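You operate a simulated robot arm through the tools that you are given. There is no shell and no other tool. Be economical: measure what you need, move in short steps, check, and stop when the job is done.

You run a simulated robot arm. Do the job below in one go: nothing can be reset, and whatever is moved stays where it is left.

JOB
Crimp both lugs of the green lead at its size; lay it in the steel tray.
Fine: one stroke a lug, fingers clear of the ram; pull the slide out again.
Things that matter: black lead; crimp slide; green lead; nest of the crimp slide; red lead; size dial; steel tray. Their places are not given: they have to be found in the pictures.

It is judged by the outcome, as a careful person would: the job done as asked, and still so three seconds after it is handed in. It fails if anything else is knocked over, pushed out of place, dropped, spilled or broken.

ROBOT AND FRAMES
A 7-joint arm with a two-finger parallel gripper, fixed in place. Base frame: the origin is at the foot of the arm, x ahead of it, y to its left, z up; the work surface is at about z = 2. Units: mm, rad, N and s.
With the tool pointing down near the work surface it reaches from about 240 to 620 mm from the base axis. Its first joint turns from -1.152 to 1.152 rad. Payload 2.6 kg.
The TCP is the grasp point between the finger pads, 30 mm short of the fingertips. In the tool frame z runs along the fingers and y along their closing line. The gripper opens to 94 mm. The fingers are 28 mm wide and 10 mm thick; the gripper's body (50 by 96 mm) begins 55 mm behind the TCP.
Orientation is told as [roll, pitch, yaw] about the base's x, y, z axes, in that order, counted from this pose: with the fingers straight down and closing along the base's y, the tool's x points along the base's -x, its y along +y and its z along -z.

CONTROLS
- The arm moves only by the tool arm_command. Its argument "plan" is a list of rows, each a list of 7 numbers: the shift along the tool's x, y, z in units of 25 mm (1.0 is 25 mm), then the turn, a rotation vector about the tool's x, y, z in units of 8 degrees (1.0 is 8 degrees), then the finger opening in cm, from 0 to 9.4. In form: [[dx, dy, dz, ax, ay, az, gripper], ...]. A call has 1 to 12 rows; each row shifts and turns the commanded pose from where the row before left it, along the tool's axes as they then stand. A call with a number of a shift or a turn outside -1 to 1 is refused whole. A row lasts 0.2 s, in which the tool goes at most 50 mm and 0.15 rad; a call with a longer step from one row to the next is refused whole, and so is a gripper value outside its range. Where a pose cannot be reached the arm comes as near as it can. A force on the tool above 40 N (or 10 N above the force at the start of the call, whichever is more), or a blocked arm, ends the call early, and 0.2 s more pass. Each finger travels about 72 mm/s and halts on what it meets, pressing with about 41 N; the grip force reading is that of the motor and also rises with nothing between the fingers. The clock runs only during rows and for 0.2 s after the last one: add rows that do not move to give the fingers time. The reply holds the time, the measured pose of the TCP, the force on the tool along the base axes, the opening and the grip force, in the units named above and with some noise, with the torque about the TCP (base axes, N m) and any sound that the robot's microphone picked up, and new pictures: "views" is both (left out), scene, wrist or none.
- Cameras (640 x 400 px; columns grow to the right, rows downward): "scene" is fixed at [42.7, 433.3, 572.4]; the picture's right is [-0.72, -0.70, 0.00], its down [-0.34, 0.35, -0.87] and it looks along [0.61, -0.63, -0.49] (base axes); focal length 310 px, centre (320, 200). "wrist" rides on the gripper at [76, 14, -103] in the tool frame; the picture's right is [-0.18, 0.98, 0.00], its down [-0.75, -0.14, -0.64] and it looks along [-0.63, -0.12, 0.77] (tool axes); focal length 243 px, centre (320, 200).
- locate(camera, pixels): for up to 12 pixels [column, row] of the newest picture of that camera ("zoom" is the newest enlarged one), the place [x, y, z] in the base frame of the surface seen there, good to about 2 mm. The clock stands still meanwhile.
- zoom(camera, box): a new picture of the part [left, top, right, bottom] of that camera's present view, enlarged. The clock stands still meanwhile.
- job_done(): hands the job in; it is judged then, once.

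Go step by step. Measure first, check grasps and placings, and put right what went wrong. The budget is 80 turns and 200 pictures, counting those below and the enlarged ones. Unless the task says otherwise, let go and move clear before handing in, and close with one line.

The tools are called after "Call:" as a command line: name --pt "numbers of a row" for each row, then --argument value for the rest, lists and objects as JSON in quotes. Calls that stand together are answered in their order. arm_command: Moves the arm, as the interface text tells. Its arguments: {"type":"object","properties":{"plan":{"type":"array","items":{"type":"array","items":{"type":"number"}}},"views":{"type":"string","enum":["both","scene","wrist","none"]}},"required":["plan"]} The other tools are called the same way: locate (camera, pixels) gives the place of the surface under pixels of a picture; zoom (camera, box) takes an enlarged picture of a part of a camera's view; job_done () hands the job in.

At the start:

```text
clock: 0.0
tool_pos: [406.6, 30.9, 381.5]
orientation: [0.0, 0.001, -0.001]
force: [0.2, -0.7, -0.5]
wrist_torque: [0.0, 0.03, 0.01]
grip_width: 94.3
grasp_force: 0.1
```

scene: 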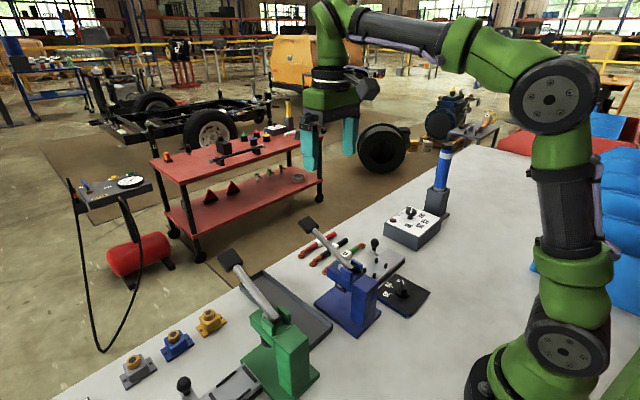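
wrist: 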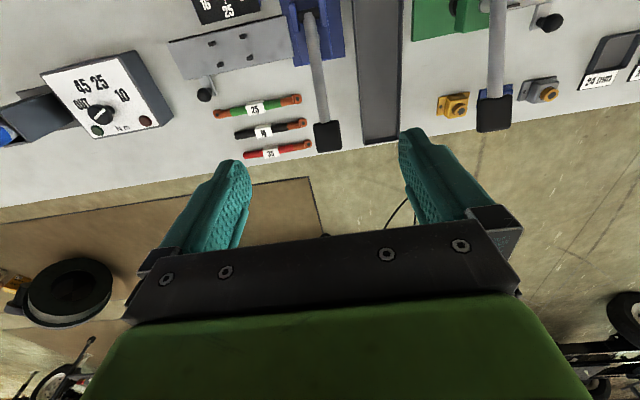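

The wrist picture shows three leads around (260,130), a blue press with a lever at (315,60), and a slide with a knob near (205,95). I'll zoom in before moving.

Call:
zoom --camera "wrist" --box '[160, 0, 400, 170]'

Call:
zoom --camera "scene" --box '[270, 200, 450, 340]'

Call:
zoom --camera "scene" --box '[100, 230, 420, 400]'

```text
2.35 times, centred on (280, 85) of wrist
```

zoom: 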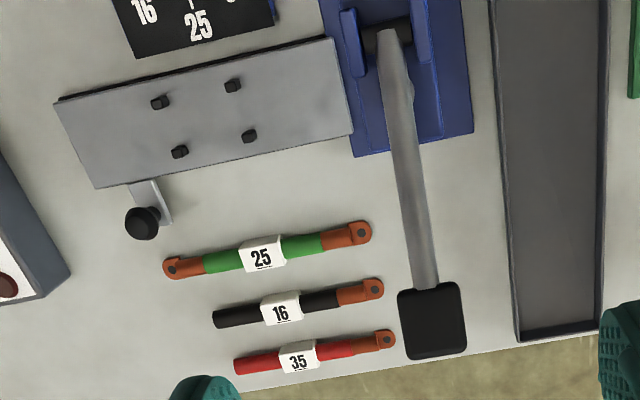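

```text
2.86 times, centred on (360, 270) of scene
```

zoom: 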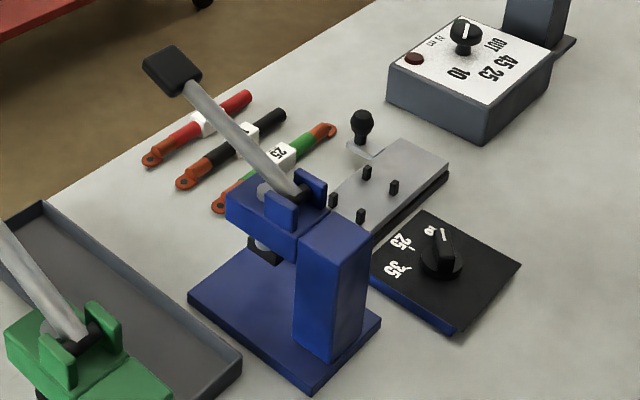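

```text
2.00 times, centred on (260, 315) of scene
```

zoom: 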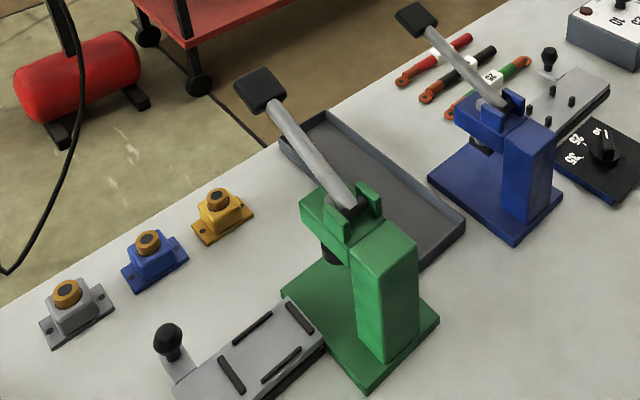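

Next I'll locate the main features from both cameras.

Call:
locate --camera "wrist" --pixels '[[222.6, 113.5], [294.9, 99], [255.3, 108], [204.3, 94.3], [212, 43.3], [243, 36.5], [220.5, 64], [249.8, 57.4], [327.6, 136.8], [309, 18], [230, 50], [263, 131]]'

Call:
locate --camera "scene" --pixels '[[373, 243], [402, 287], [404, 281], [393, 294], [388, 284], [397, 281], [346, 288], [339, 230], [358, 262], [308, 223], [300, 300], [270, 285]]'

Call:
locate --camera "wrist" --pixels '[[171, 42], [185, 79], [284, 16], [293, 56], [210, 80], [357, 20], [400, 20], [364, 142], [400, 132], [380, 80], [296, 65], [345, 55]]'

```text
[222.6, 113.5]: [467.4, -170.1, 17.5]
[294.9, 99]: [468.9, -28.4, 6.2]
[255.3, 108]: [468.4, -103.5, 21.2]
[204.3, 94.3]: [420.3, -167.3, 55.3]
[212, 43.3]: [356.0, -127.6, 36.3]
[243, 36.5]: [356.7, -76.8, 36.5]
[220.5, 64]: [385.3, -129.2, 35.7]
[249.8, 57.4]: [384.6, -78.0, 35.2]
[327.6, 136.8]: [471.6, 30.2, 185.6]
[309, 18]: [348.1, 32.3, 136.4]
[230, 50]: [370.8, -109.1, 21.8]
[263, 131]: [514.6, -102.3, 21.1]
```

```text
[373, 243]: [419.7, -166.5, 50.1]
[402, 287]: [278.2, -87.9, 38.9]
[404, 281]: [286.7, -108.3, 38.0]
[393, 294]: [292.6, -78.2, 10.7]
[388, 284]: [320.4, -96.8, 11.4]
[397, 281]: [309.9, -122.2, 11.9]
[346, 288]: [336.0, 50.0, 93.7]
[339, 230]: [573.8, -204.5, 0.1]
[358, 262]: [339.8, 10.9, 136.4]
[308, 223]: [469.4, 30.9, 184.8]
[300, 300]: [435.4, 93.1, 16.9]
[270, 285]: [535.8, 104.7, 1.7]
```

```text
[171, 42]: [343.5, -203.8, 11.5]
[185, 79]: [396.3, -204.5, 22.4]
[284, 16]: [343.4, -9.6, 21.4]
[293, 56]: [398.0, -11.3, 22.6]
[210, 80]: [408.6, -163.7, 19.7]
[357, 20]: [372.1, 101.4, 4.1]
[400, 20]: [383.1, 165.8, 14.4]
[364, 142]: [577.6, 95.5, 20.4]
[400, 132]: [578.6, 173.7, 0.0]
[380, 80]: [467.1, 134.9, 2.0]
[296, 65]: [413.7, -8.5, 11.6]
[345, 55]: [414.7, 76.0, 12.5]
```

The blue crimp slide runs along y, with its pegs centred at about (370.5,-103). The dial is at about (278,-88) and the lever pad at (470,30,185). I'll move over the nest and dial for a closer look.

Call:
arm_command --pt "0.5 -0.8 0.8 0 0 0 9.4" --pt "0.5 -0.8 0.8 0 0 0 9.4" --pt "0.5 -0.8 0.8 0 0 0 9.4" --pt "0.5 -0.8 0.8 0 0 0 9.4" --pt "0.5 -0.8 0.8 0 0 0 9.4" --pt "0.5 -0.8 0.8 0 0 0 9.4" --pt "0 0 0 0 0 0 9.4" --views "wrist"

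```text
clock: 1.6
tool_pos: [330.5, -88.1, 259.8]
orientation: [-0.001, 0.001, 0.0]
force: [0.1, 0.9, -0.2]
wrist_torque: [-0.01, 0.0, 0.0]
grip_width: 94.0
grasp_force: 0.1
```

wrist: 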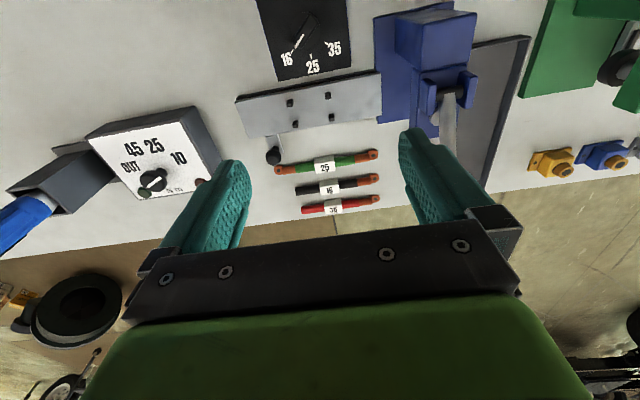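

Call:
zoom --camera "wrist" --box '[240, 0, 400, 100]'

Call:
zoom --camera "wrist" --box '[230, 80, 400, 220]'

```text
4.00 times, centred on (320, 50) of wrist
```

zoom: 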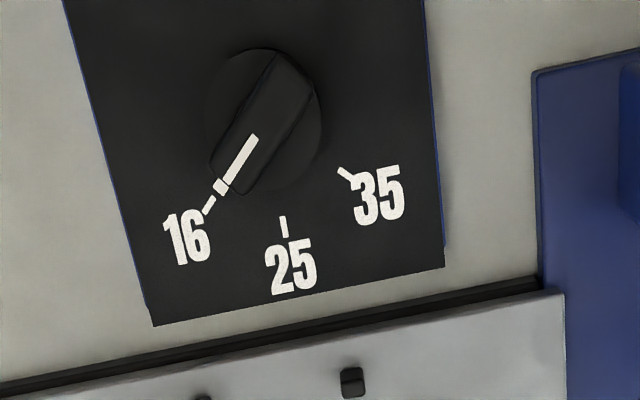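

```text
2.86 times, centred on (315, 150) of wrist
```

zoom: 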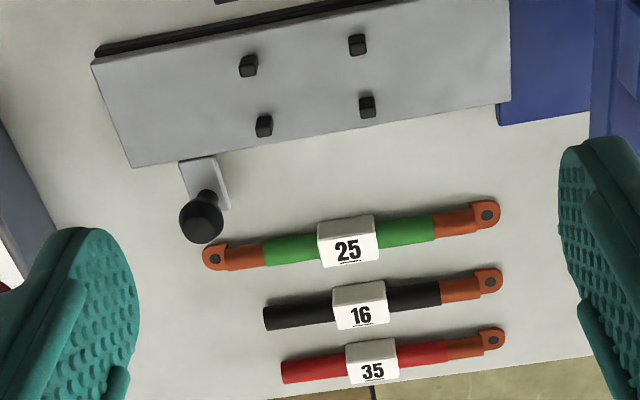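

The green lead is marked 25 and the dial stands at 16. I'll measure the dial geometry, the lead and the pegs.

Call:
locate --camera "wrist" --pixels '[[305.75, 30], [295.5, 46], [292, 51.25], [311, 56.75], [326, 43], [311, 16], [302, 36], [292, 30], [298, 46], [294, 42]]'

Call:
locate --camera "zoom" --pixels '[[213, 258], [488, 214], [262, 253], [434, 226], [320, 225], [375, 218], [348, 228], [345, 250], [290, 248], [405, 229], [465, 219], [235, 257]]'

Call:
locate --camera "zoom" --pixels '[[248, 60], [357, 38], [264, 122], [367, 101], [239, 62], [258, 60], [202, 215], [200, 175], [133, 165], [510, 100], [95, 62], [200, 235]]'

```text
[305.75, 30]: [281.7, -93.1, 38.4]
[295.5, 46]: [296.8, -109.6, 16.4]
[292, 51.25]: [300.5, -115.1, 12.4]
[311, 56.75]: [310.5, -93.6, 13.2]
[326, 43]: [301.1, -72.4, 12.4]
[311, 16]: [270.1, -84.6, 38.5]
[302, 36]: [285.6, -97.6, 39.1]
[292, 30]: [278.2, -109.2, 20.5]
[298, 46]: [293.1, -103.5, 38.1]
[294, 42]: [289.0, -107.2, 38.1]
```

```text
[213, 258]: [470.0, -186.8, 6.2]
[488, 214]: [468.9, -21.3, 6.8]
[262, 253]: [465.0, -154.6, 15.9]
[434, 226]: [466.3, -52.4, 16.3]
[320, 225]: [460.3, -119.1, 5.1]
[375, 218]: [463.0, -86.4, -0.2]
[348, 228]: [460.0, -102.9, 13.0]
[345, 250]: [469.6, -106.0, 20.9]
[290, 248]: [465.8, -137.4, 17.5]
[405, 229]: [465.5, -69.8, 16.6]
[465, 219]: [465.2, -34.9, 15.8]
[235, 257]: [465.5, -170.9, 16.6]
```

```text
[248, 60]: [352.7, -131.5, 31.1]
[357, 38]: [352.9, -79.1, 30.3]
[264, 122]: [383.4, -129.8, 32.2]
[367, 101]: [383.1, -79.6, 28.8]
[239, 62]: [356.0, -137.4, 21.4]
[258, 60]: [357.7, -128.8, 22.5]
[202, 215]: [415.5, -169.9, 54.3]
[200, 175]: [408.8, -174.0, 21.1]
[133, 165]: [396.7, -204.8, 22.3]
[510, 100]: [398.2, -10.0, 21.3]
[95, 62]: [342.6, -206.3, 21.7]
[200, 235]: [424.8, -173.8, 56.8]
```

Dial centre comes out at about (282,-93.7), with 16 at -49° and 25 straight toward +x. I'll move above it and yaw -49° so the fingers straddle the bar.

Call:
arm_command --pt "0.323 -0.037 1 0 0 0 6" --pt "0.323 -0.037 1 0 0 0 5" --pt "0.323 -0.037 1 0 0 0 5" --pt "0.323 -0.037 1 0 0 0 5" --pt "0.323 -0.037 1 0 0 0 5" --pt "0.323 -0.037 1 0 0 0 5" --pt "0 0 0 0 0 1 5" --pt "0 0 0 0 0 1 5" --pt "0 0 0 0 0 1 5" --pt "0 0 0 0 0 1 5" --pt "0 0 0 0 0 1 5" --pt "0 0 0 0 0 1 5" --views "both"

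```text
clock: 4.2
tool_pos: [282.4, -92.1, 111.7]
orientation: [-0.001, 0.001, -0.843]
force: [-0.2, 0.2, -0.1]
wrist_torque: [0.0, -0.01, 0.03]
grip_width: 50.0
grasp_force: 0.1
```

scene: 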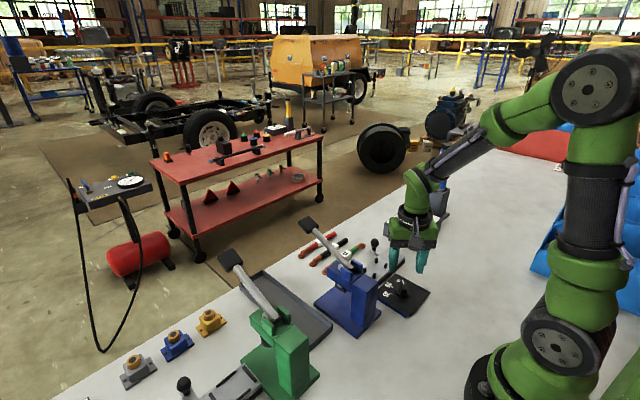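
wrist: 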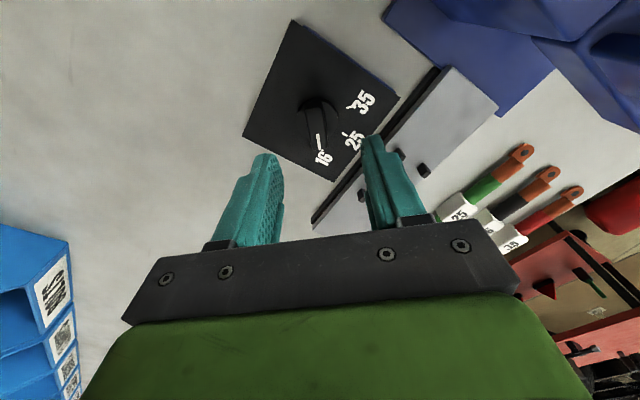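

The fingers are in line with the bar at (318,140). I'll descend and close on it.

Call:
arm_command --pt "-0.037 -0.054 0.8 0 0 0 5" --pt "0 0 0.75 0 0 0 5" --pt "0 0 0.75 0 0 0 5" --pt "0 0 0 0 0 0 3" --pt "0 0 0 0 0 0 1" --pt "0 0 0 0 0 0 0.8" --pt "0 0 0 0 0 0 0.8" --views "wrist"

```text
clock: 5.8
tool_pos: [281.3, -95.9, 55.0]
orientation: [0.0, -0.001, -0.838]
force: [0.4, -2.8, -9.1]
wrist_torque: [-0.11, -0.14, 0.02]
grip_width: 13.9
grasp_force: 45.5
```

wrist: 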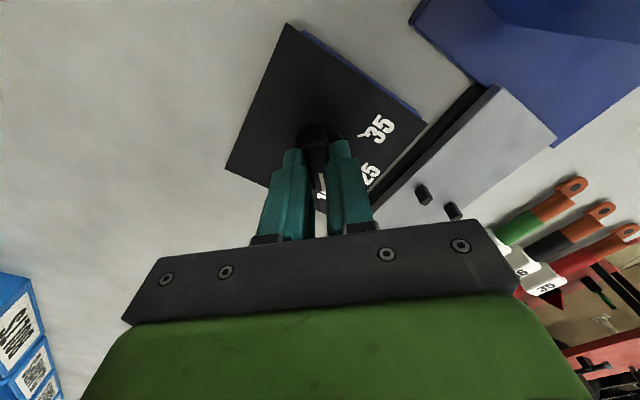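

The bar is gripped at 13.9 mm. I'll turn the dial 49° to 25.

Call:
arm_command --pt "0 0 -0.04 0 0 -1 0.8" --pt "0 0 0 0 0 -1 0.8" --pt "0 0 0 0 0 -1 0.8" --pt "0 0 0 0 0 -1 0.8" --pt "0 0 0 0 0 -1 0.8" --pt "0 0 0 0 0 -1 0.8" --pt "0 0 0 0 0 0 0.8" --views "wrist"

```text
clock: 6.7
tool_pos: [281.3, -95.0, 54.8]
orientation: [0.0, -0.001, -0.416]
force: [2.3, -1.6, -1.5]
wrist_torque: [0.19, 0.36, -0.01]
grip_width: 13.7
grasp_force: 45.2
stopped in row 4: the force on the tool passed its limit at 41 N (the readings are from after the stop); the commanded pose is now the measured one
```

wrist: 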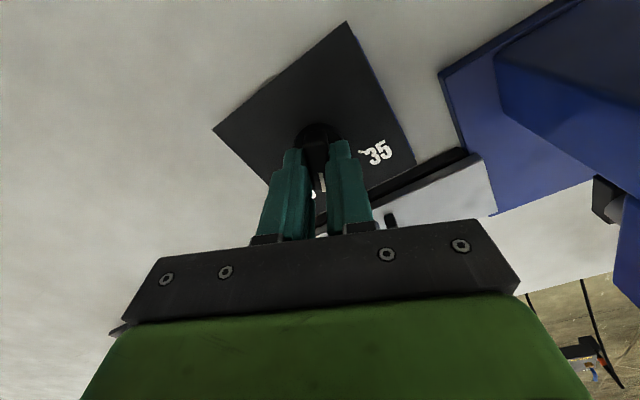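

The force limit tripped halfway through the turn, probably because my grip is off the dial's axis. I'll release, lift and check the centre.

Call:
arm_command --pt "0 0 0 0 0 0 3" --pt "0 0 0 0 0 0 4" --pt "0 0 -0.8 0 0 0 4" --pt "0 0 -0.8 0 0 0 4" --pt "0 0 -0.8 0 0 0 4" --views "wrist"

Call:
zoom --camera "wrist" --box '[230, 20, 470, 170]'

```text
clock: 7.8
tool_pos: [281.8, -95.1, 116.3]
orientation: [-0.003, 0.0, -0.416]
force: [-0.2, -0.2, 0.5]
wrist_torque: [0.01, -0.02, -0.01]
grip_width: 39.9
grasp_force: 0.1
```

wrist: 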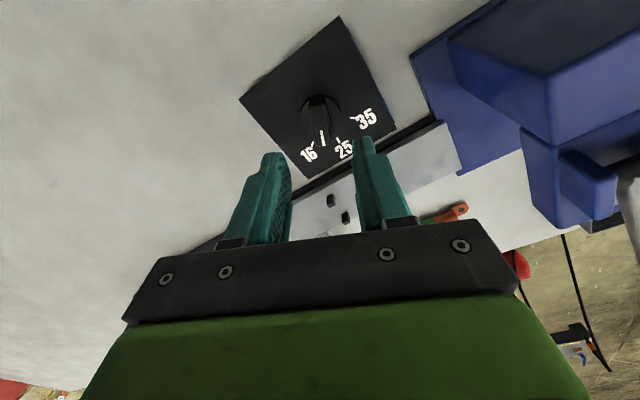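

```text
2.67 times, centred on (350, 95) of wrist
```

zoom: 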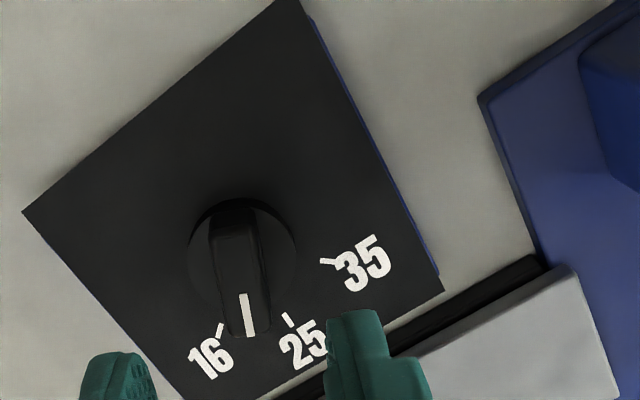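

The dial turned and now stands between 16 and 25. I'll measure its centre from the disc and the bar.

Call:
locate --camera "zoom" --pixels '[[193, 255], [292, 255], [240, 202], [232, 240], [214, 230], [252, 222], [247, 300], [249, 333], [221, 330], [291, 321], [328, 261], [240, 270]]'

```text
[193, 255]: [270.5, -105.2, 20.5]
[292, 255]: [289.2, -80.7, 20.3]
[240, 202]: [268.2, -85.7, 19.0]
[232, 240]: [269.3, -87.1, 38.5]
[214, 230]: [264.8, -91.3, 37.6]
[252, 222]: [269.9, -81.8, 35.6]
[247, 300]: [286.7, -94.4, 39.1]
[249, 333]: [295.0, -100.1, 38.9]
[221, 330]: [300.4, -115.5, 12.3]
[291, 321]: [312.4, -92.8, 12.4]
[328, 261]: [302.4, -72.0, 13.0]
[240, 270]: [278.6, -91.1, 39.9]
```

Centre is about (280.3,-93) and the bar sits at -27°. I'll regrip centred and turn in smaller steps.

Call:
arm_command --pt "0.09 0.053 0.8 0 0 0.4 4" --pt "0 0 0.8 0 0 0 4" --pt "0 0 0.8 0 0 0 4" --pt "0 0 0 0 0 0 2" --pt "0 0 0 0 0 0 1.2" --pt "0 0 0 0 0 0 1.1" --pt "0 0 0 0 0 0 1.1" --views "none"

Call:
arm_command --pt "0 0 0 0 0 -0.5 1.1" --pt "0 0 0 0 0 -0.5 1.1" --pt "0 0 0 0 0 -0.5 1.1" --pt "0 0 0 0 0 -0.5 1.1" --pt "0 0 0 0 0 -0.5 1.1" --pt "0 0 0 0 0 -0.5 1.1" --pt "0 0 0 0 0 -0.4 1.1" --pt "0 0 0 0 0 0 1.1" --views "wrist"

```text
clock: 9.4
tool_pos: [280.2, -93.4, 54.2]
orientation: [0.0, 0.003, -0.473]
force: [-4.9, -7.7, -4.2]
wrist_torque: [-0.08, 0.09, -0.05]
grip_width: 15.6
grasp_force: 4.3
```

```text
clock: 11.2
tool_pos: [282.4, -93.5, 53.9]
orientation: [-0.001, 0.0, 0.005]
force: [-2.0, -9.7, 3.2]
wrist_torque: [-0.2, 0.01, 0.01]
grip_width: 16.4
grasp_force: 4.7
```

wrist: 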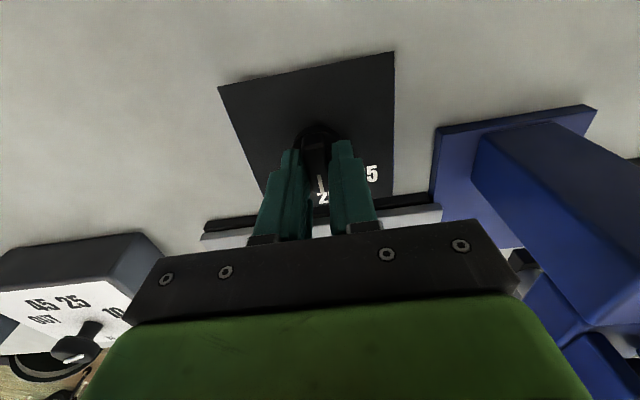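

The turn went through to yaw 0. I'll release, lift and check the pointer.

Call:
arm_command --pt "0 0 0 0 0 0 3" --pt "0 0 0 0 0 0 4" --pt "0 0 -0.8 0 0 0 4" --pt "0 0 -0.8 0 0 0 4" --pt "0 0 -0.8 0 0 0 4" --pt "0 0 -0.8 0 0 0 4" --views "wrist"

Call:
zoom --camera "wrist" --box '[230, 20, 470, 170]'

```text
clock: 12.7
tool_pos: [280.4, -94.7, 134.7]
orientation: [-0.001, 0.003, 0.005]
force: [0.1, -0.7, -0.5]
wrist_torque: [-0.03, -0.01, 0.0]
grip_width: 39.9
grasp_force: 0.1
```

wrist: 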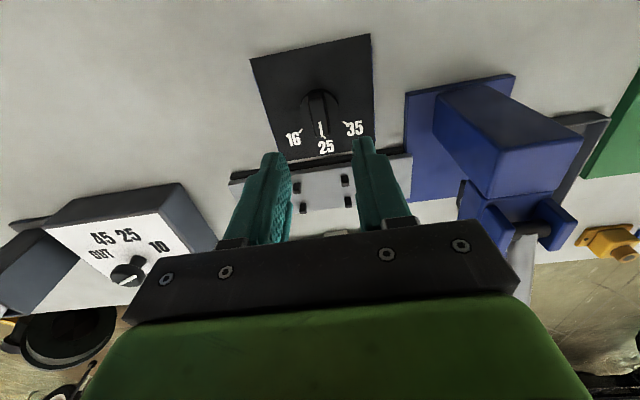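

```text
2.67 times, centred on (350, 95) of wrist
```

zoom: 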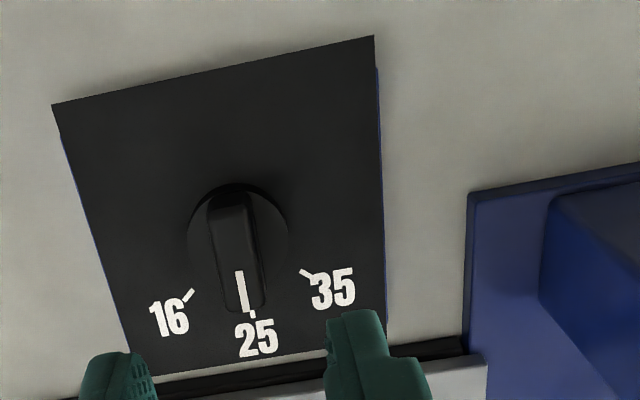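

Call:
locate --camera "zoom" --pixels '[[239, 272], [246, 308], [226, 200], [214, 200], [252, 315], [190, 296], [303, 272], [246, 208]]'

Call:
zoom --camera "scene" --box '[270, 200, 450, 340]'

```text
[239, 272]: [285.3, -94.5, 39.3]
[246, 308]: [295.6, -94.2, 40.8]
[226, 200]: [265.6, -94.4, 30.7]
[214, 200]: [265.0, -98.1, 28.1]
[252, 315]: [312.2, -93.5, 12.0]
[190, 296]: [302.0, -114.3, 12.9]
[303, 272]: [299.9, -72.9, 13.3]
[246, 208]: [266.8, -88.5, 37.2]
```

```text
2.86 times, centred on (360, 270) of scene
```

zoom: 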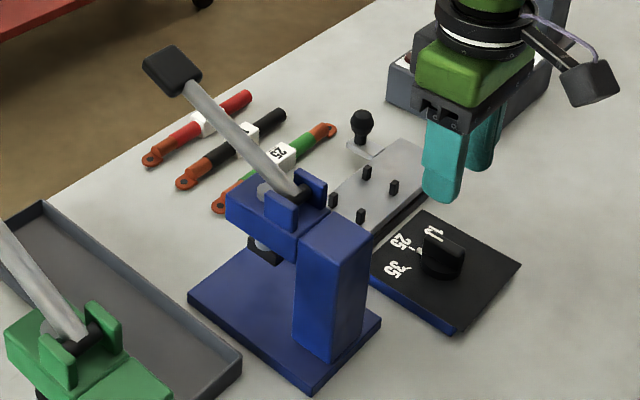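

The pointer is square on 25. Next I'll get a close view of the leads, rising first.

Call:
arm_command --pt "0 0 -0.9 0 0 0 6" --pt "0 0 -0.9 0 0 0 6" --pt "-0.9 -0.05 0 0 0 0 6" --pt "-0.9 -0.05 0 0 0 0 6" --pt "-0.9 -0.05 0 0 0 0 6" --pt "-0.9 -0.05 0 0 0 0 6" --pt "-0.9 -0.05 0 0 0 0 6" --pt "-0.9 -0.05 0 0 0 0 6" --pt "0 0 0 0 0 0 6" --views "wrist"

Call:
zoom --camera "wrist" --box '[200, 60, 440, 210]'

```text
clock: 14.7
tool_pos: [416.3, -100.4, 179.4]
orientation: [-0.001, 0.002, 0.003]
force: [0.7, 1.1, 0.1]
wrist_torque: [0.02, 0.02, -0.03]
grip_width: 60.1
grasp_force: 0.0
```

wrist: 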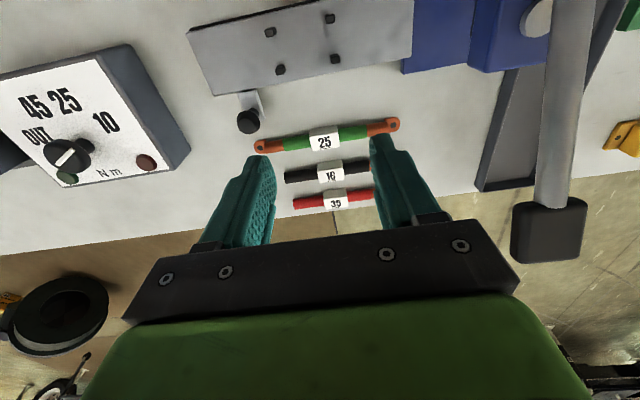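

```text
2.67 times, centred on (320, 135) of wrist
```

zoom: 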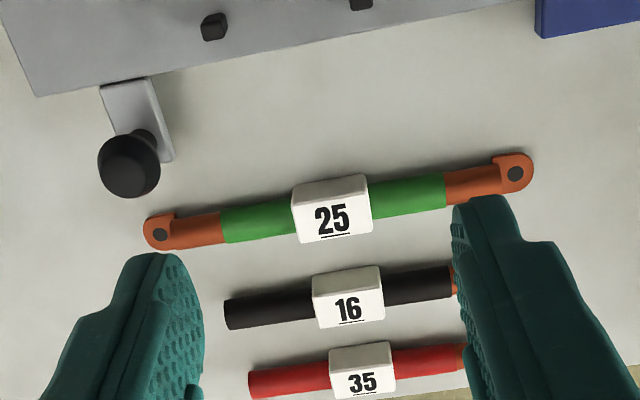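

Call:
locate --camera "zoom" --pixels '[[330, 182], [332, 205], [333, 212], [337, 238], [338, 250], [349, 272], [350, 290], [351, 322], [296, 215], [368, 205], [158, 234], [515, 173]]'

Call:
locate --camera "zoom" --pixels '[[260, 207], [262, 220], [264, 238], [267, 250], [270, 298], [272, 310], [275, 322], [410, 180], [412, 195], [415, 207], [420, 275], [425, 297]]'

```text
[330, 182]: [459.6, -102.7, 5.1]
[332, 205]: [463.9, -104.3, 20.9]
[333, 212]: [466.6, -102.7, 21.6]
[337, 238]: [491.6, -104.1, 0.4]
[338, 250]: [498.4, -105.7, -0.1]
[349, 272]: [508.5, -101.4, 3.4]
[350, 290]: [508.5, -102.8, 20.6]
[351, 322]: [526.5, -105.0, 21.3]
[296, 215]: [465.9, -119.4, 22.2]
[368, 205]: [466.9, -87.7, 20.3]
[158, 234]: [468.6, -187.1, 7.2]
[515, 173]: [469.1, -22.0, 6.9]
```

```text
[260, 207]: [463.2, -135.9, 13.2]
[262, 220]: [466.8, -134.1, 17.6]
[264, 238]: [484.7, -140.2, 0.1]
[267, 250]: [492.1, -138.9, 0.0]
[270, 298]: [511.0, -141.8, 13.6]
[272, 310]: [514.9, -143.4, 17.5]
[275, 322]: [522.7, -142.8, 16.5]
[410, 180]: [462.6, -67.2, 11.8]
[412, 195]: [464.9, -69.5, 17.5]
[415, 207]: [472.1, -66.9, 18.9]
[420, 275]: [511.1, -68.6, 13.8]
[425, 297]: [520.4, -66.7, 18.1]
```

There's a 30 mm gap between the green and black leads. The green label spans about x 459.5–478.5, y -120 to -87, top at z 21. I'll yaw +90° so the fingers close along x.

Call:
arm_command --pt "-0.35 0 0 0 0 -0.9375 6" --pt "0 0 0 0 0 -0.9375 6" --pt "0 0 0 0 0 -0.9375 6" --pt "0 0 0 0 0 -0.9375 6" --pt "0 0 0 0 0 -0.9375 6" --pt "0 0 0 0 0 -0.9375 6" --pt "0 0 0 0 0 -0.9375 6" --pt "0 0 0 0 0 -0.9375 6" --pt "0 0 0 0 0 -0.9375 6" --pt "0 0 0 0 0 -0.9375 6" --pt "0 0 0 0 0 -0.9375 6" --pt "0 0 0 0 0 -0.9375 5" --views "both"

```text
clock: 17.2
tool_pos: [425.1, -100.3, 179.7]
orientation: [0.001, 0.001, 1.575]
force: [0.3, 0.4, 0.3]
wrist_torque: [-0.02, 0.01, -0.02]
grip_width: 49.8
grasp_force: 0.1
```

scene: 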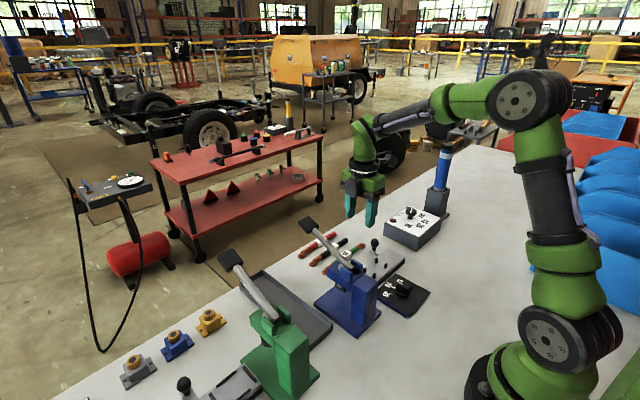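
wrist: 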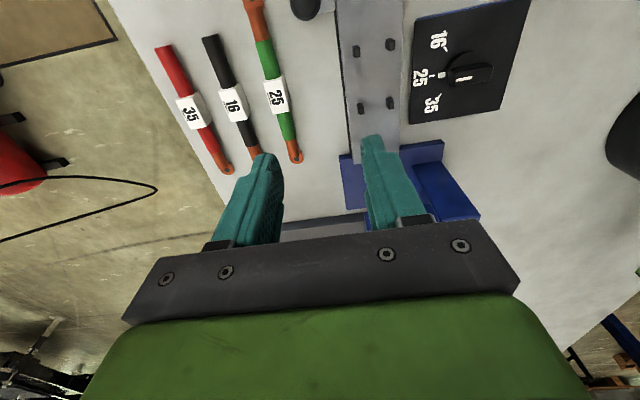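

Now I'll move above the label at (469,-104) and descend to TCP z 35 with a 40 mm opening.

Call:
arm_command --pt "0.05 -0.6 0.3 0 0 0 4" --pt "0.05 -0.6 0.5 0 0 0 4" --pt "0.05 -0.556 0.5 0 0 0 4" --pt "0 0 0.9 0 0 0 4" --pt "0 0 0.9 0 0 0 4" --pt "0 0 0 0 0 0 4" --views "wrist"

```text
clock: 18.6
tool_pos: [470.6, -102.4, 103.4]
orientation: [0.0, 0.0, 1.572]
force: [-0.3, 0.2, 0.4]
wrist_torque: [0.01, 0.0, 0.0]
grip_width: 40.0
grasp_force: 0.1
```

wrist: 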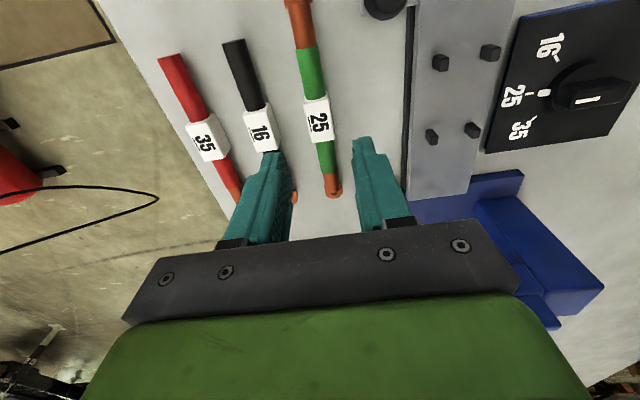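

Alignment looks right. I'll descend and grip.

Call:
arm_command --pt "0.06 0.06 0.9 0 0 0 4" --pt "0 0 0.9 0 0 0 4" --pt "0 0 0.92 0 0 0 4" --pt "0 0 0 0 0 0 4" --pt "0 0 0 0 0 0 2.5" --pt "0 0 0 0 0 0 1.2" --pt "0 0 0 0 0 0 1.2" --pt "0 0 0 0 0 0 1.2" --views "wrist"

```text
clock: 20.4
tool_pos: [466.4, -104.5, 34.2]
orientation: [0.0, 0.001, 1.574]
force: [-0.4, -0.6, 0.2]
wrist_torque: [0.0, 0.0, -0.01]
grip_width: 19.3
grasp_force: 41.1
```

wrist: 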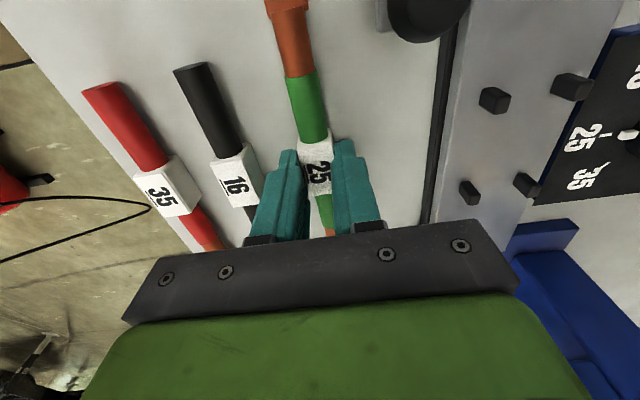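

The label is gripped at 19.3 mm. I'll lift and carry it over the nest.

Call:
arm_command --pt "0 0 -0.5 0 0 0 1.2" --pt "0 0 -0.9 0 0 0 1.2" --pt "0 0 -0.9 0 0 0 1.2" --pt "0 0 -0.9 0 0 0 1.2" --pt "0 0.75 0 0 0 0 1.2" --pt "0 0.75 0 0 0 0 1.2" --pt "0 0.75 0 0 0 0 1.2" --pt "0 0.75 0 0 0 0 1.2" --pt "-0.03 0.8 0 0 0 0 1.2" --pt "0 0 0 0 0 0 1.2" --views "both"

```text
clock: 22.6
tool_pos: [370.4, -105.7, 112.6]
orientation: [-0.001, -0.001, 1.574]
force: [-0.8, -0.5, -0.7]
wrist_torque: [0.0, -0.02, -0.02]
grip_width: 19.4
grasp_force: 40.4
```

scene: 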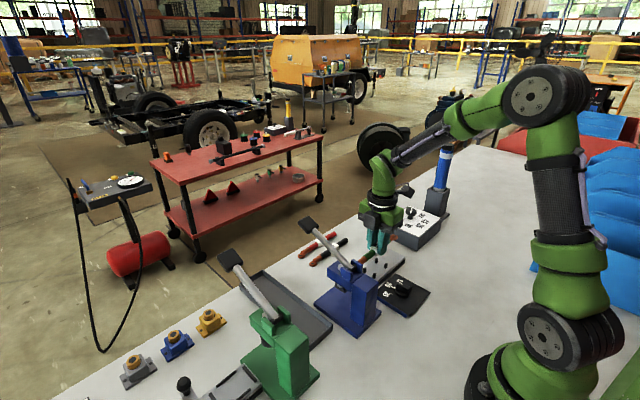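
wrist: 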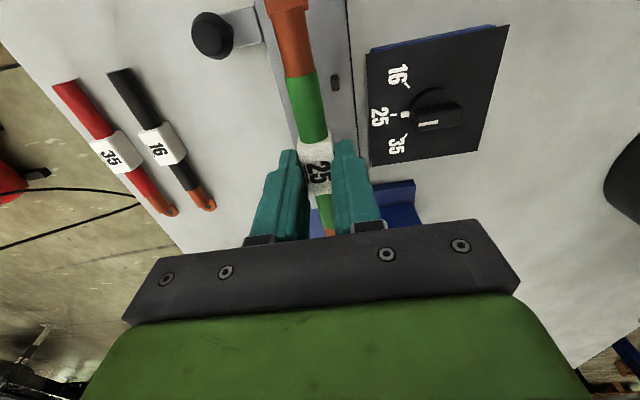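

Over the nest at (370.4,-105.7). I'll descend gently to z≈55.

Call:
arm_command --pt "-0.05 0 0.7 0 0 0 1.2" --pt "0 0 0.7 0 0 0 1.2" --pt "0 0 0.5 0 0 0 1.2" --pt "0 0 0.2 0 0 0 1.2" --pt "0 0 0.14 0 0 0 1.2" --pt "0 0 0 0 0 0 1.2" --views "both"

Call:
zoom --camera "scene" --box '[300, 200, 460, 320]'

```text
clock: 24.1
tool_pos: [371.9, -102.3, 57.1]
orientation: [0.0, 0.0, 1.574]
force: [-0.1, 0.2, -1.5]
wrist_torque: [0.0, 0.01, 0.01]
grip_width: 19.0
grasp_force: 41.6
```

scene: 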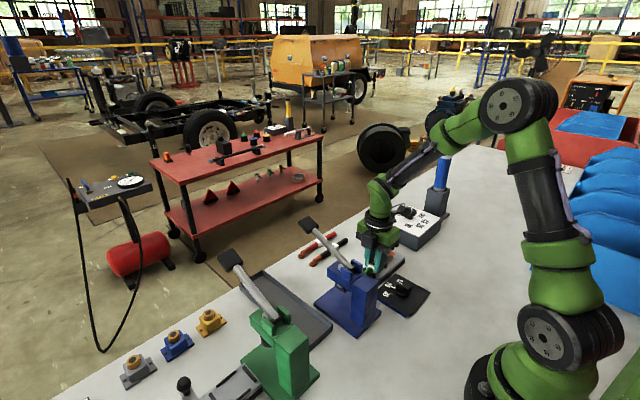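
wrist: 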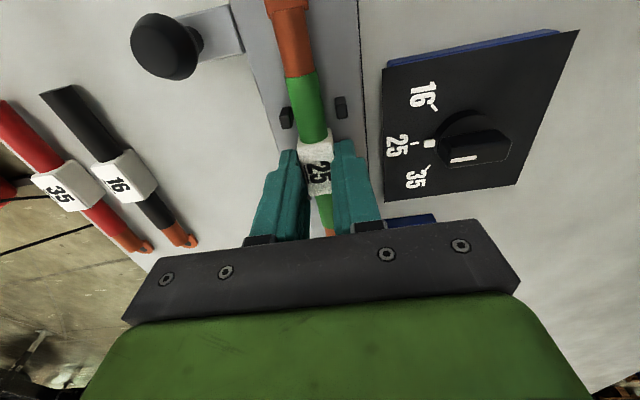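

```text
3.33 times, centred on (380, 260) of scene
```

zoom: 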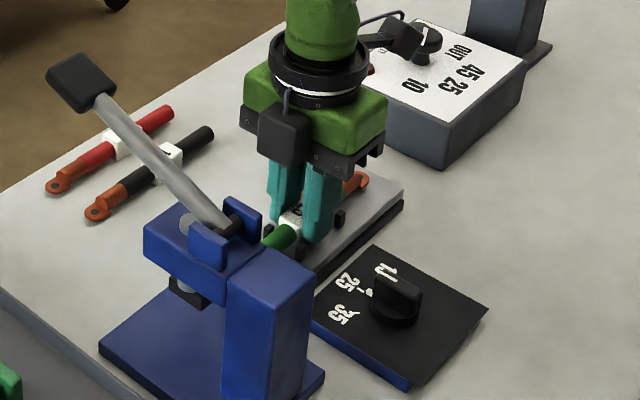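

Cable sits between the pegs at (285,117) and (340,105). I'll ease down until it touches, then open slightly.

Call:
arm_command --pt "0 0 0.06 0 0 0 1.2" --pt "0 0 0.06 0 0 0 1.2" --pt "0 0 0 0 0 0 1.2" --views "none"

```text
clock: 24.9
tool_pos: [371.5, -103.6, 55.8]
orientation: [-0.001, 0.001, 1.573]
force: [-9.5, 2.3, 26.8]
wrist_torque: [0.08, 0.34, 0.02]
grip_width: 19.1
grasp_force: 40.8
```

It's touching down at 26.8 N. I'll open and lift.

Call:
arm_command --pt "0 0 -0.06 0 0 0 2.4" --pt "0 0 0 0 0 0 3" --pt "0 0 -0.4 0 0 0 3" --pt "0 0 -0.8 0 0 0 3" --pt "0 0 -0.9 0 0 0 3" --pt "0 0 -0.9 0 0 0 3" --pt "0 0 -0.9 0 0 0 3" --pt "0 0 0 0 0 0 3" --views "both"

Call:
zoom --camera "scene" --box '[300, 200, 460, 320]'

Call:
zoom --camera "wrist" --box '[200, 0, 440, 180]'

```text
clock: 26.6
tool_pos: [373.1, -103.2, 154.8]
orientation: [-0.001, 0.0, 1.576]
force: [-0.4, -0.3, -0.4]
wrist_torque: [0.01, 0.0, 0.02]
grip_width: 30.1
grasp_force: 0.0
```

scene: 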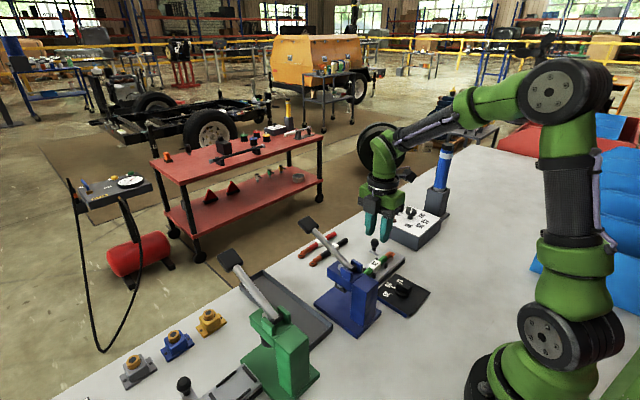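
wrist: 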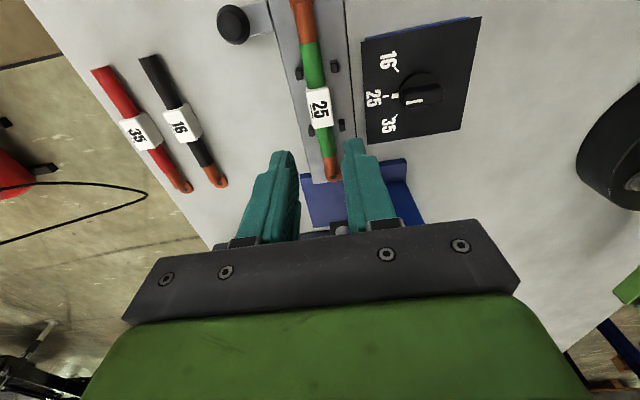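

```text
3.33 times, centred on (380, 260) of scene
```

zoom: 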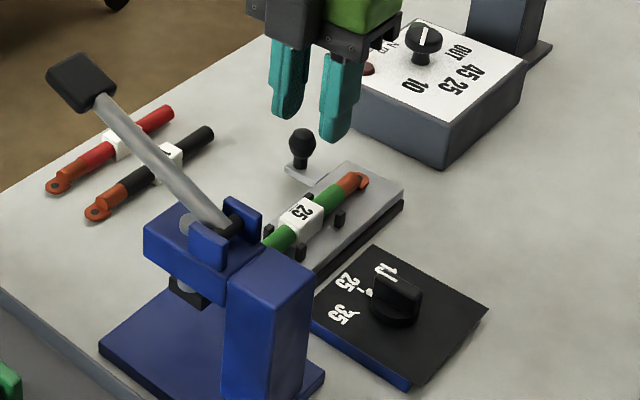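

```text
2.22 times, centred on (320, 90) of wrist
```

zoom: 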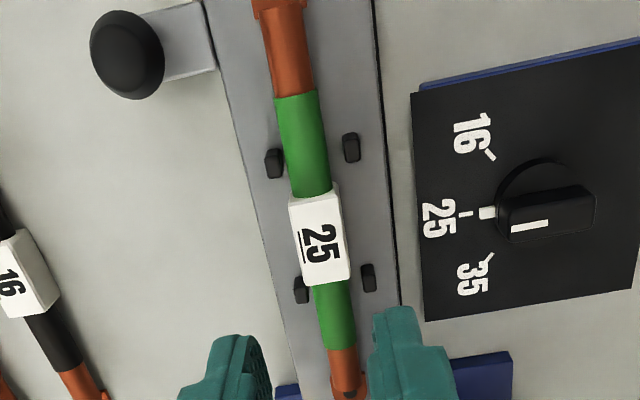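

The lead sits well in the nest, label between the pegs. I'll measure the slide knob for gripping.

Call:
locate --camera "zoom" --pixels '[[96, 50], [158, 50], [125, 14], [130, 95], [120, 40], [180, 45], [347, 385], [345, 365], [290, 35]]'

Call:
locate --camera "scene" --pixels '[[370, 240], [374, 242], [378, 242], [375, 251], [346, 286], [334, 276], [351, 289], [326, 268], [336, 255], [330, 297]]'

```text
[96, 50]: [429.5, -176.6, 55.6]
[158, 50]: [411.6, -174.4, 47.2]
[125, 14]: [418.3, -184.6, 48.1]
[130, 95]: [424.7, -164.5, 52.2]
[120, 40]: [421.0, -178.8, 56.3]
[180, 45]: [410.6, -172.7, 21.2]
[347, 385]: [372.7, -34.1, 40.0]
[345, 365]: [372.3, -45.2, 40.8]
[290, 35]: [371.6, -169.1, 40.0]
```

```text
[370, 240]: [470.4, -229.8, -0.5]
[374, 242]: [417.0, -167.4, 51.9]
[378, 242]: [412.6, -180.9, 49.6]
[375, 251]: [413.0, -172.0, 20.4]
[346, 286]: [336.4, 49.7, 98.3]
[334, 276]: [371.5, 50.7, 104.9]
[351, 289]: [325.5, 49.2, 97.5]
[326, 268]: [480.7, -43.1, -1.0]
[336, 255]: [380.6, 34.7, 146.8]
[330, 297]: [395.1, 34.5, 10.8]
```

Knob centre is about (421,-174.5), with its top at z 57. I'll move there, descend and grip.

Call:
arm_command --pt "0.95 -0.64 0 0 0 0 5" --pt "0.95 -0.64 0 0 0 0 5" --pt "0.95 -0.64 0 0 0 0 5" --pt "0 0 0.94 0 0 0 5" --pt "0 0 0.94 0 0 0 5" --pt "0 0 0.94 0 0 0 5" --pt "0 0 0.94 0 0 0 5" --pt "0 0 0 0 0 0 5" --pt "0 0 0 0 0 0 3" --pt "0 0 0 0 0 0 1.2" --pt "0 0 0 0 0 0 1.2" --pt "0 0 0 0 0 0 1.2" --views "both"

```text
clock: 29.2
tool_pos: [421.7, -174.6, 59.6]
orientation: [-0.005, 0.002, 1.577]
force: [32.7, -1.1, -12.7]
wrist_torque: [-0.42, 0.67, -0.25]
grip_width: 20.9
grasp_force: 45.3
```

scene: 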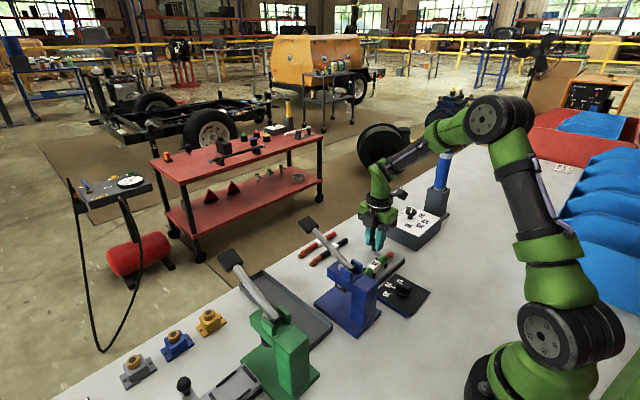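
wrist: 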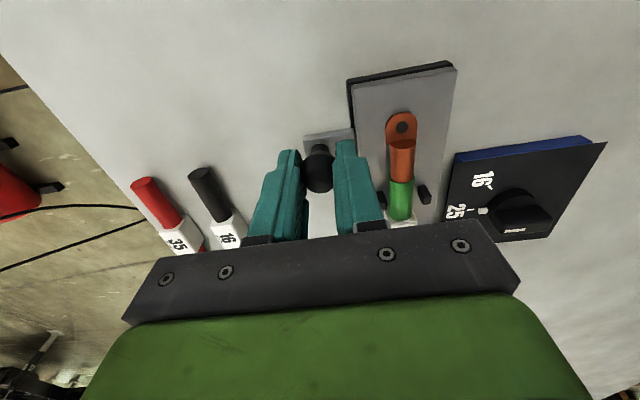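

Knob gripped at 20.9 mm with a side force of +32 N. I'll relax that and push the slide toward +y.

Call:
arm_command --pt "0 -0.08 0 0 0 0 1.2" --pt "0 0 0 0 0 0 1.2" --views "none"

Call:
arm_command --pt "-0.2 0 0 0 0 0 1.2" --pt "-0.4 0 0 0 0 0 1.2" --pt "-0.4 0 0 0 0 0 1.2" --pt "-0.4 0 0 0 0 0 1.2" --pt "-0.4 0 0 0 0 0 1.2" --pt "0 0 0 0 0 0 1.2" --views "both"

```text
clock: 29.9
tool_pos: [422.2, -174.4, 60.4]
orientation: [0.0, 0.0, 1.576]
force: [19.2, 4.5, -6.7]
wrist_torque: [-1.11, -0.14, 0.06]
grip_width: 21.2
grasp_force: 44.7
```

```text
clock: 31.2
tool_pos: [421.8, -129.6, 59.9]
orientation: [-0.003, 0.002, 1.573]
force: [16.0, -2.0, 1.5]
wrist_torque: [0.01, 0.0, -0.11]
grip_width: 20.7
grasp_force: 45.7
```

scene: 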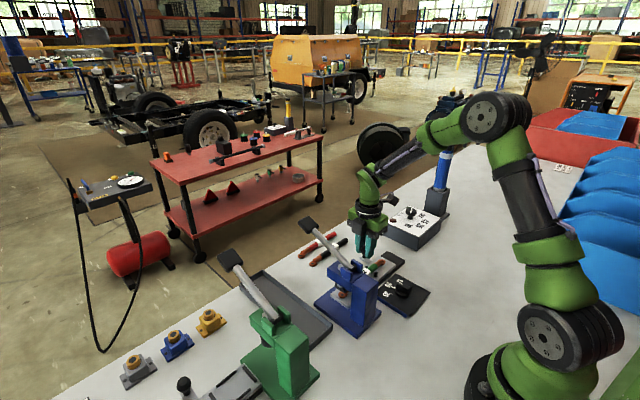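
wrist: 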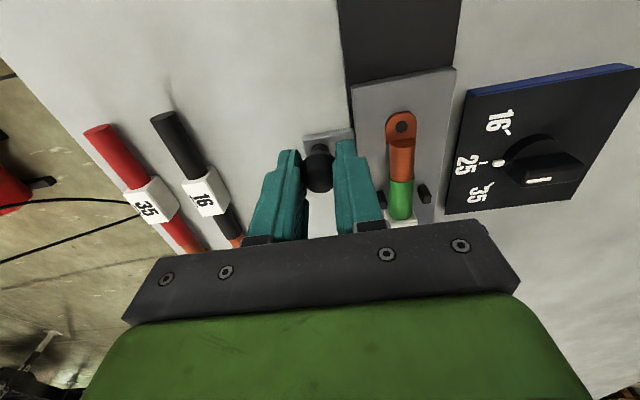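

The slide moves with the lead, 45 mm so far. I'll keep going toward the stop in small steps.

Call:
arm_command --pt "-0.3 0 0 0 0 0 1.2" --pt "-0.3 0 0 0 0 0 1.2" --pt "-0.3 0 0 0 0 0 1.2" --pt "-0.2 0 0 0 0 0 1.2" --pt "0 0 0 0 0 0 1.2" --views "both"

Call:
zoom --camera "scene" --box '[300, 210, 440, 330]'

```text
clock: 32.5
tool_pos: [421.5, -102.2, 60.5]
orientation: [-0.002, 0.003, 1.574]
force: [12.4, -1.0, 5.4]
wrist_torque: [-1.15, 0.06, -0.29]
grip_width: 20.6
grasp_force: 45.3
```

scene: 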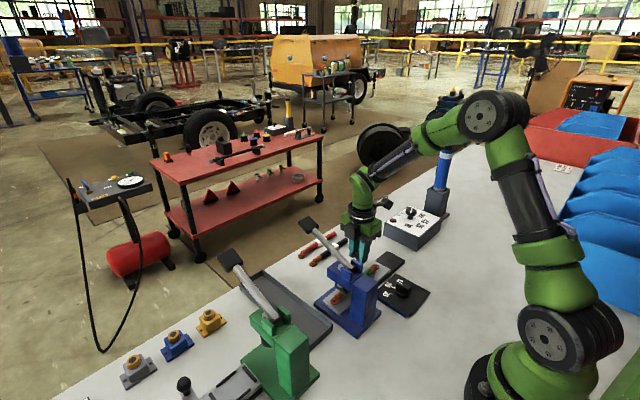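
wrist: 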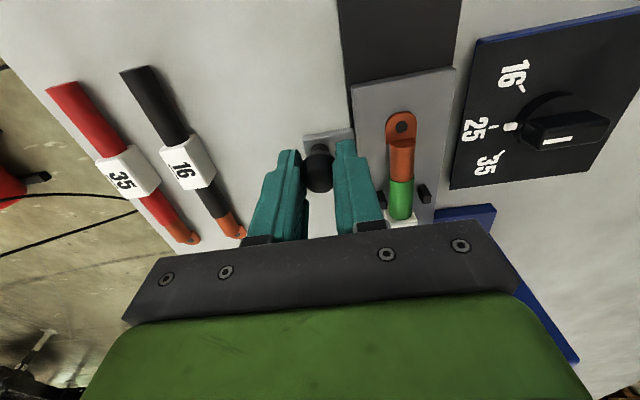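

```text
3.33 times, centred on (370, 270) of scene
```

zoom: 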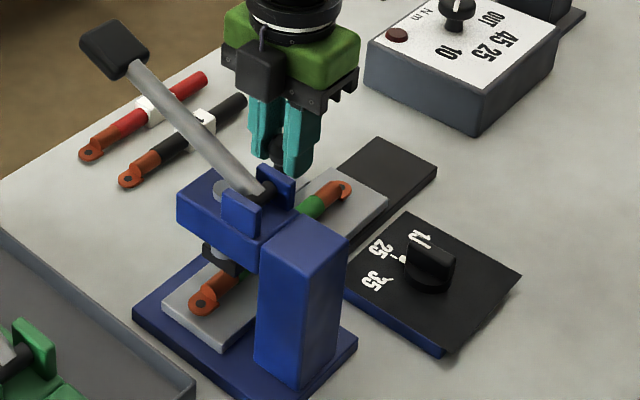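

I've travelled 72 mm without hitting a stop. I'll compare the ram and barrel positions.

Call:
locate --camera "zoom" --pixels '[[218, 265], [210, 258], [235, 270], [200, 302], [215, 290], [228, 280], [239, 278], [222, 190], [205, 192], [180, 310], [225, 345], [218, 250]]'

Call:
zoom --camera "scene" --box '[310, 250, 370, 310]'

```text
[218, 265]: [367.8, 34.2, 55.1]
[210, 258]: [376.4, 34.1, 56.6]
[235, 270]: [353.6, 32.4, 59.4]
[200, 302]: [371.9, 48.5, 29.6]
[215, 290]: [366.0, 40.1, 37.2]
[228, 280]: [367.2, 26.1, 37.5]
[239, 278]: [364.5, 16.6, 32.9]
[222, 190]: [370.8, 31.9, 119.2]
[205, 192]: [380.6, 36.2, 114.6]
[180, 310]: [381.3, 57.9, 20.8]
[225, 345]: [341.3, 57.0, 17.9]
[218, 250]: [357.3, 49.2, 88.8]
```

```text
6.67 times, centred on (340, 280) of scene
```

zoom: 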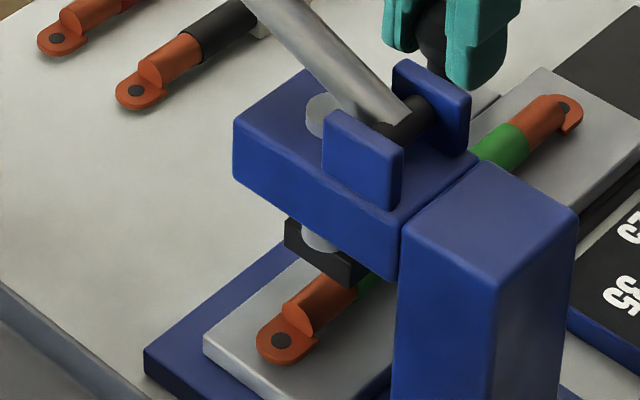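

Call:
locate --camera "zoom" --pixels '[[322, 100], [310, 115], [325, 132], [335, 115], [290, 235], [310, 255], [350, 270], [300, 225], [315, 240], [300, 325], [355, 292], [364, 290]]'

Call:
locate --camera "zoom" --pixels '[[290, 245], [330, 265], [345, 282], [280, 340], [308, 305], [330, 290], [480, 155], [525, 130], [563, 108], [240, 165], [380, 260], [395, 65]]'

```text
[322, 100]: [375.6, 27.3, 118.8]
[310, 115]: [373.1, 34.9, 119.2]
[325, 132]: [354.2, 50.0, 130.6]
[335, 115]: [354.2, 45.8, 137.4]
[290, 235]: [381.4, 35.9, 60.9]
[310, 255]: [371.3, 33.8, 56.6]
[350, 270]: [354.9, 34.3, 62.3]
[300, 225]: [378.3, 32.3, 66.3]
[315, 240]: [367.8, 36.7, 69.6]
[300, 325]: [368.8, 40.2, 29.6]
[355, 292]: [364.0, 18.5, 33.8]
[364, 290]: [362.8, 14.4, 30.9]
```

```text
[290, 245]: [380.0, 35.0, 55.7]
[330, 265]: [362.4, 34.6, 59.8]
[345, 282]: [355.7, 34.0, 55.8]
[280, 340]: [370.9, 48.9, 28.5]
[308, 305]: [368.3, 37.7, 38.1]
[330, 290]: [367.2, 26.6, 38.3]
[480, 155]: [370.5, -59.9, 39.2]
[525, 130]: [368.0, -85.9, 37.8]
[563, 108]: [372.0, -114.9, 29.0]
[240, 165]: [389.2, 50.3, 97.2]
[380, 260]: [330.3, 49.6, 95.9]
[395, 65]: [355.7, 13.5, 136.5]
```

The barrel's centre is near y 28 and the ram is at y≈32. I'll creep further, looking for the slide's end stop.

Call:
arm_command --pt "-0.1 0 0 0 0 0 1.2" --pt "-0.1 0 0 0 0 0 1.2" --pt "0 0 0 0 0 0 1.2" --views "none"

```text
clock: 33.2
tool_pos: [422.6, -99.9, 60.8]
orientation: [-0.003, 0.005, 1.569]
force: [13.3, -21.8, 2.8]
wrist_torque: [0.84, 0.04, -0.12]
grip_width: 21.0
grasp_force: 44.3
```

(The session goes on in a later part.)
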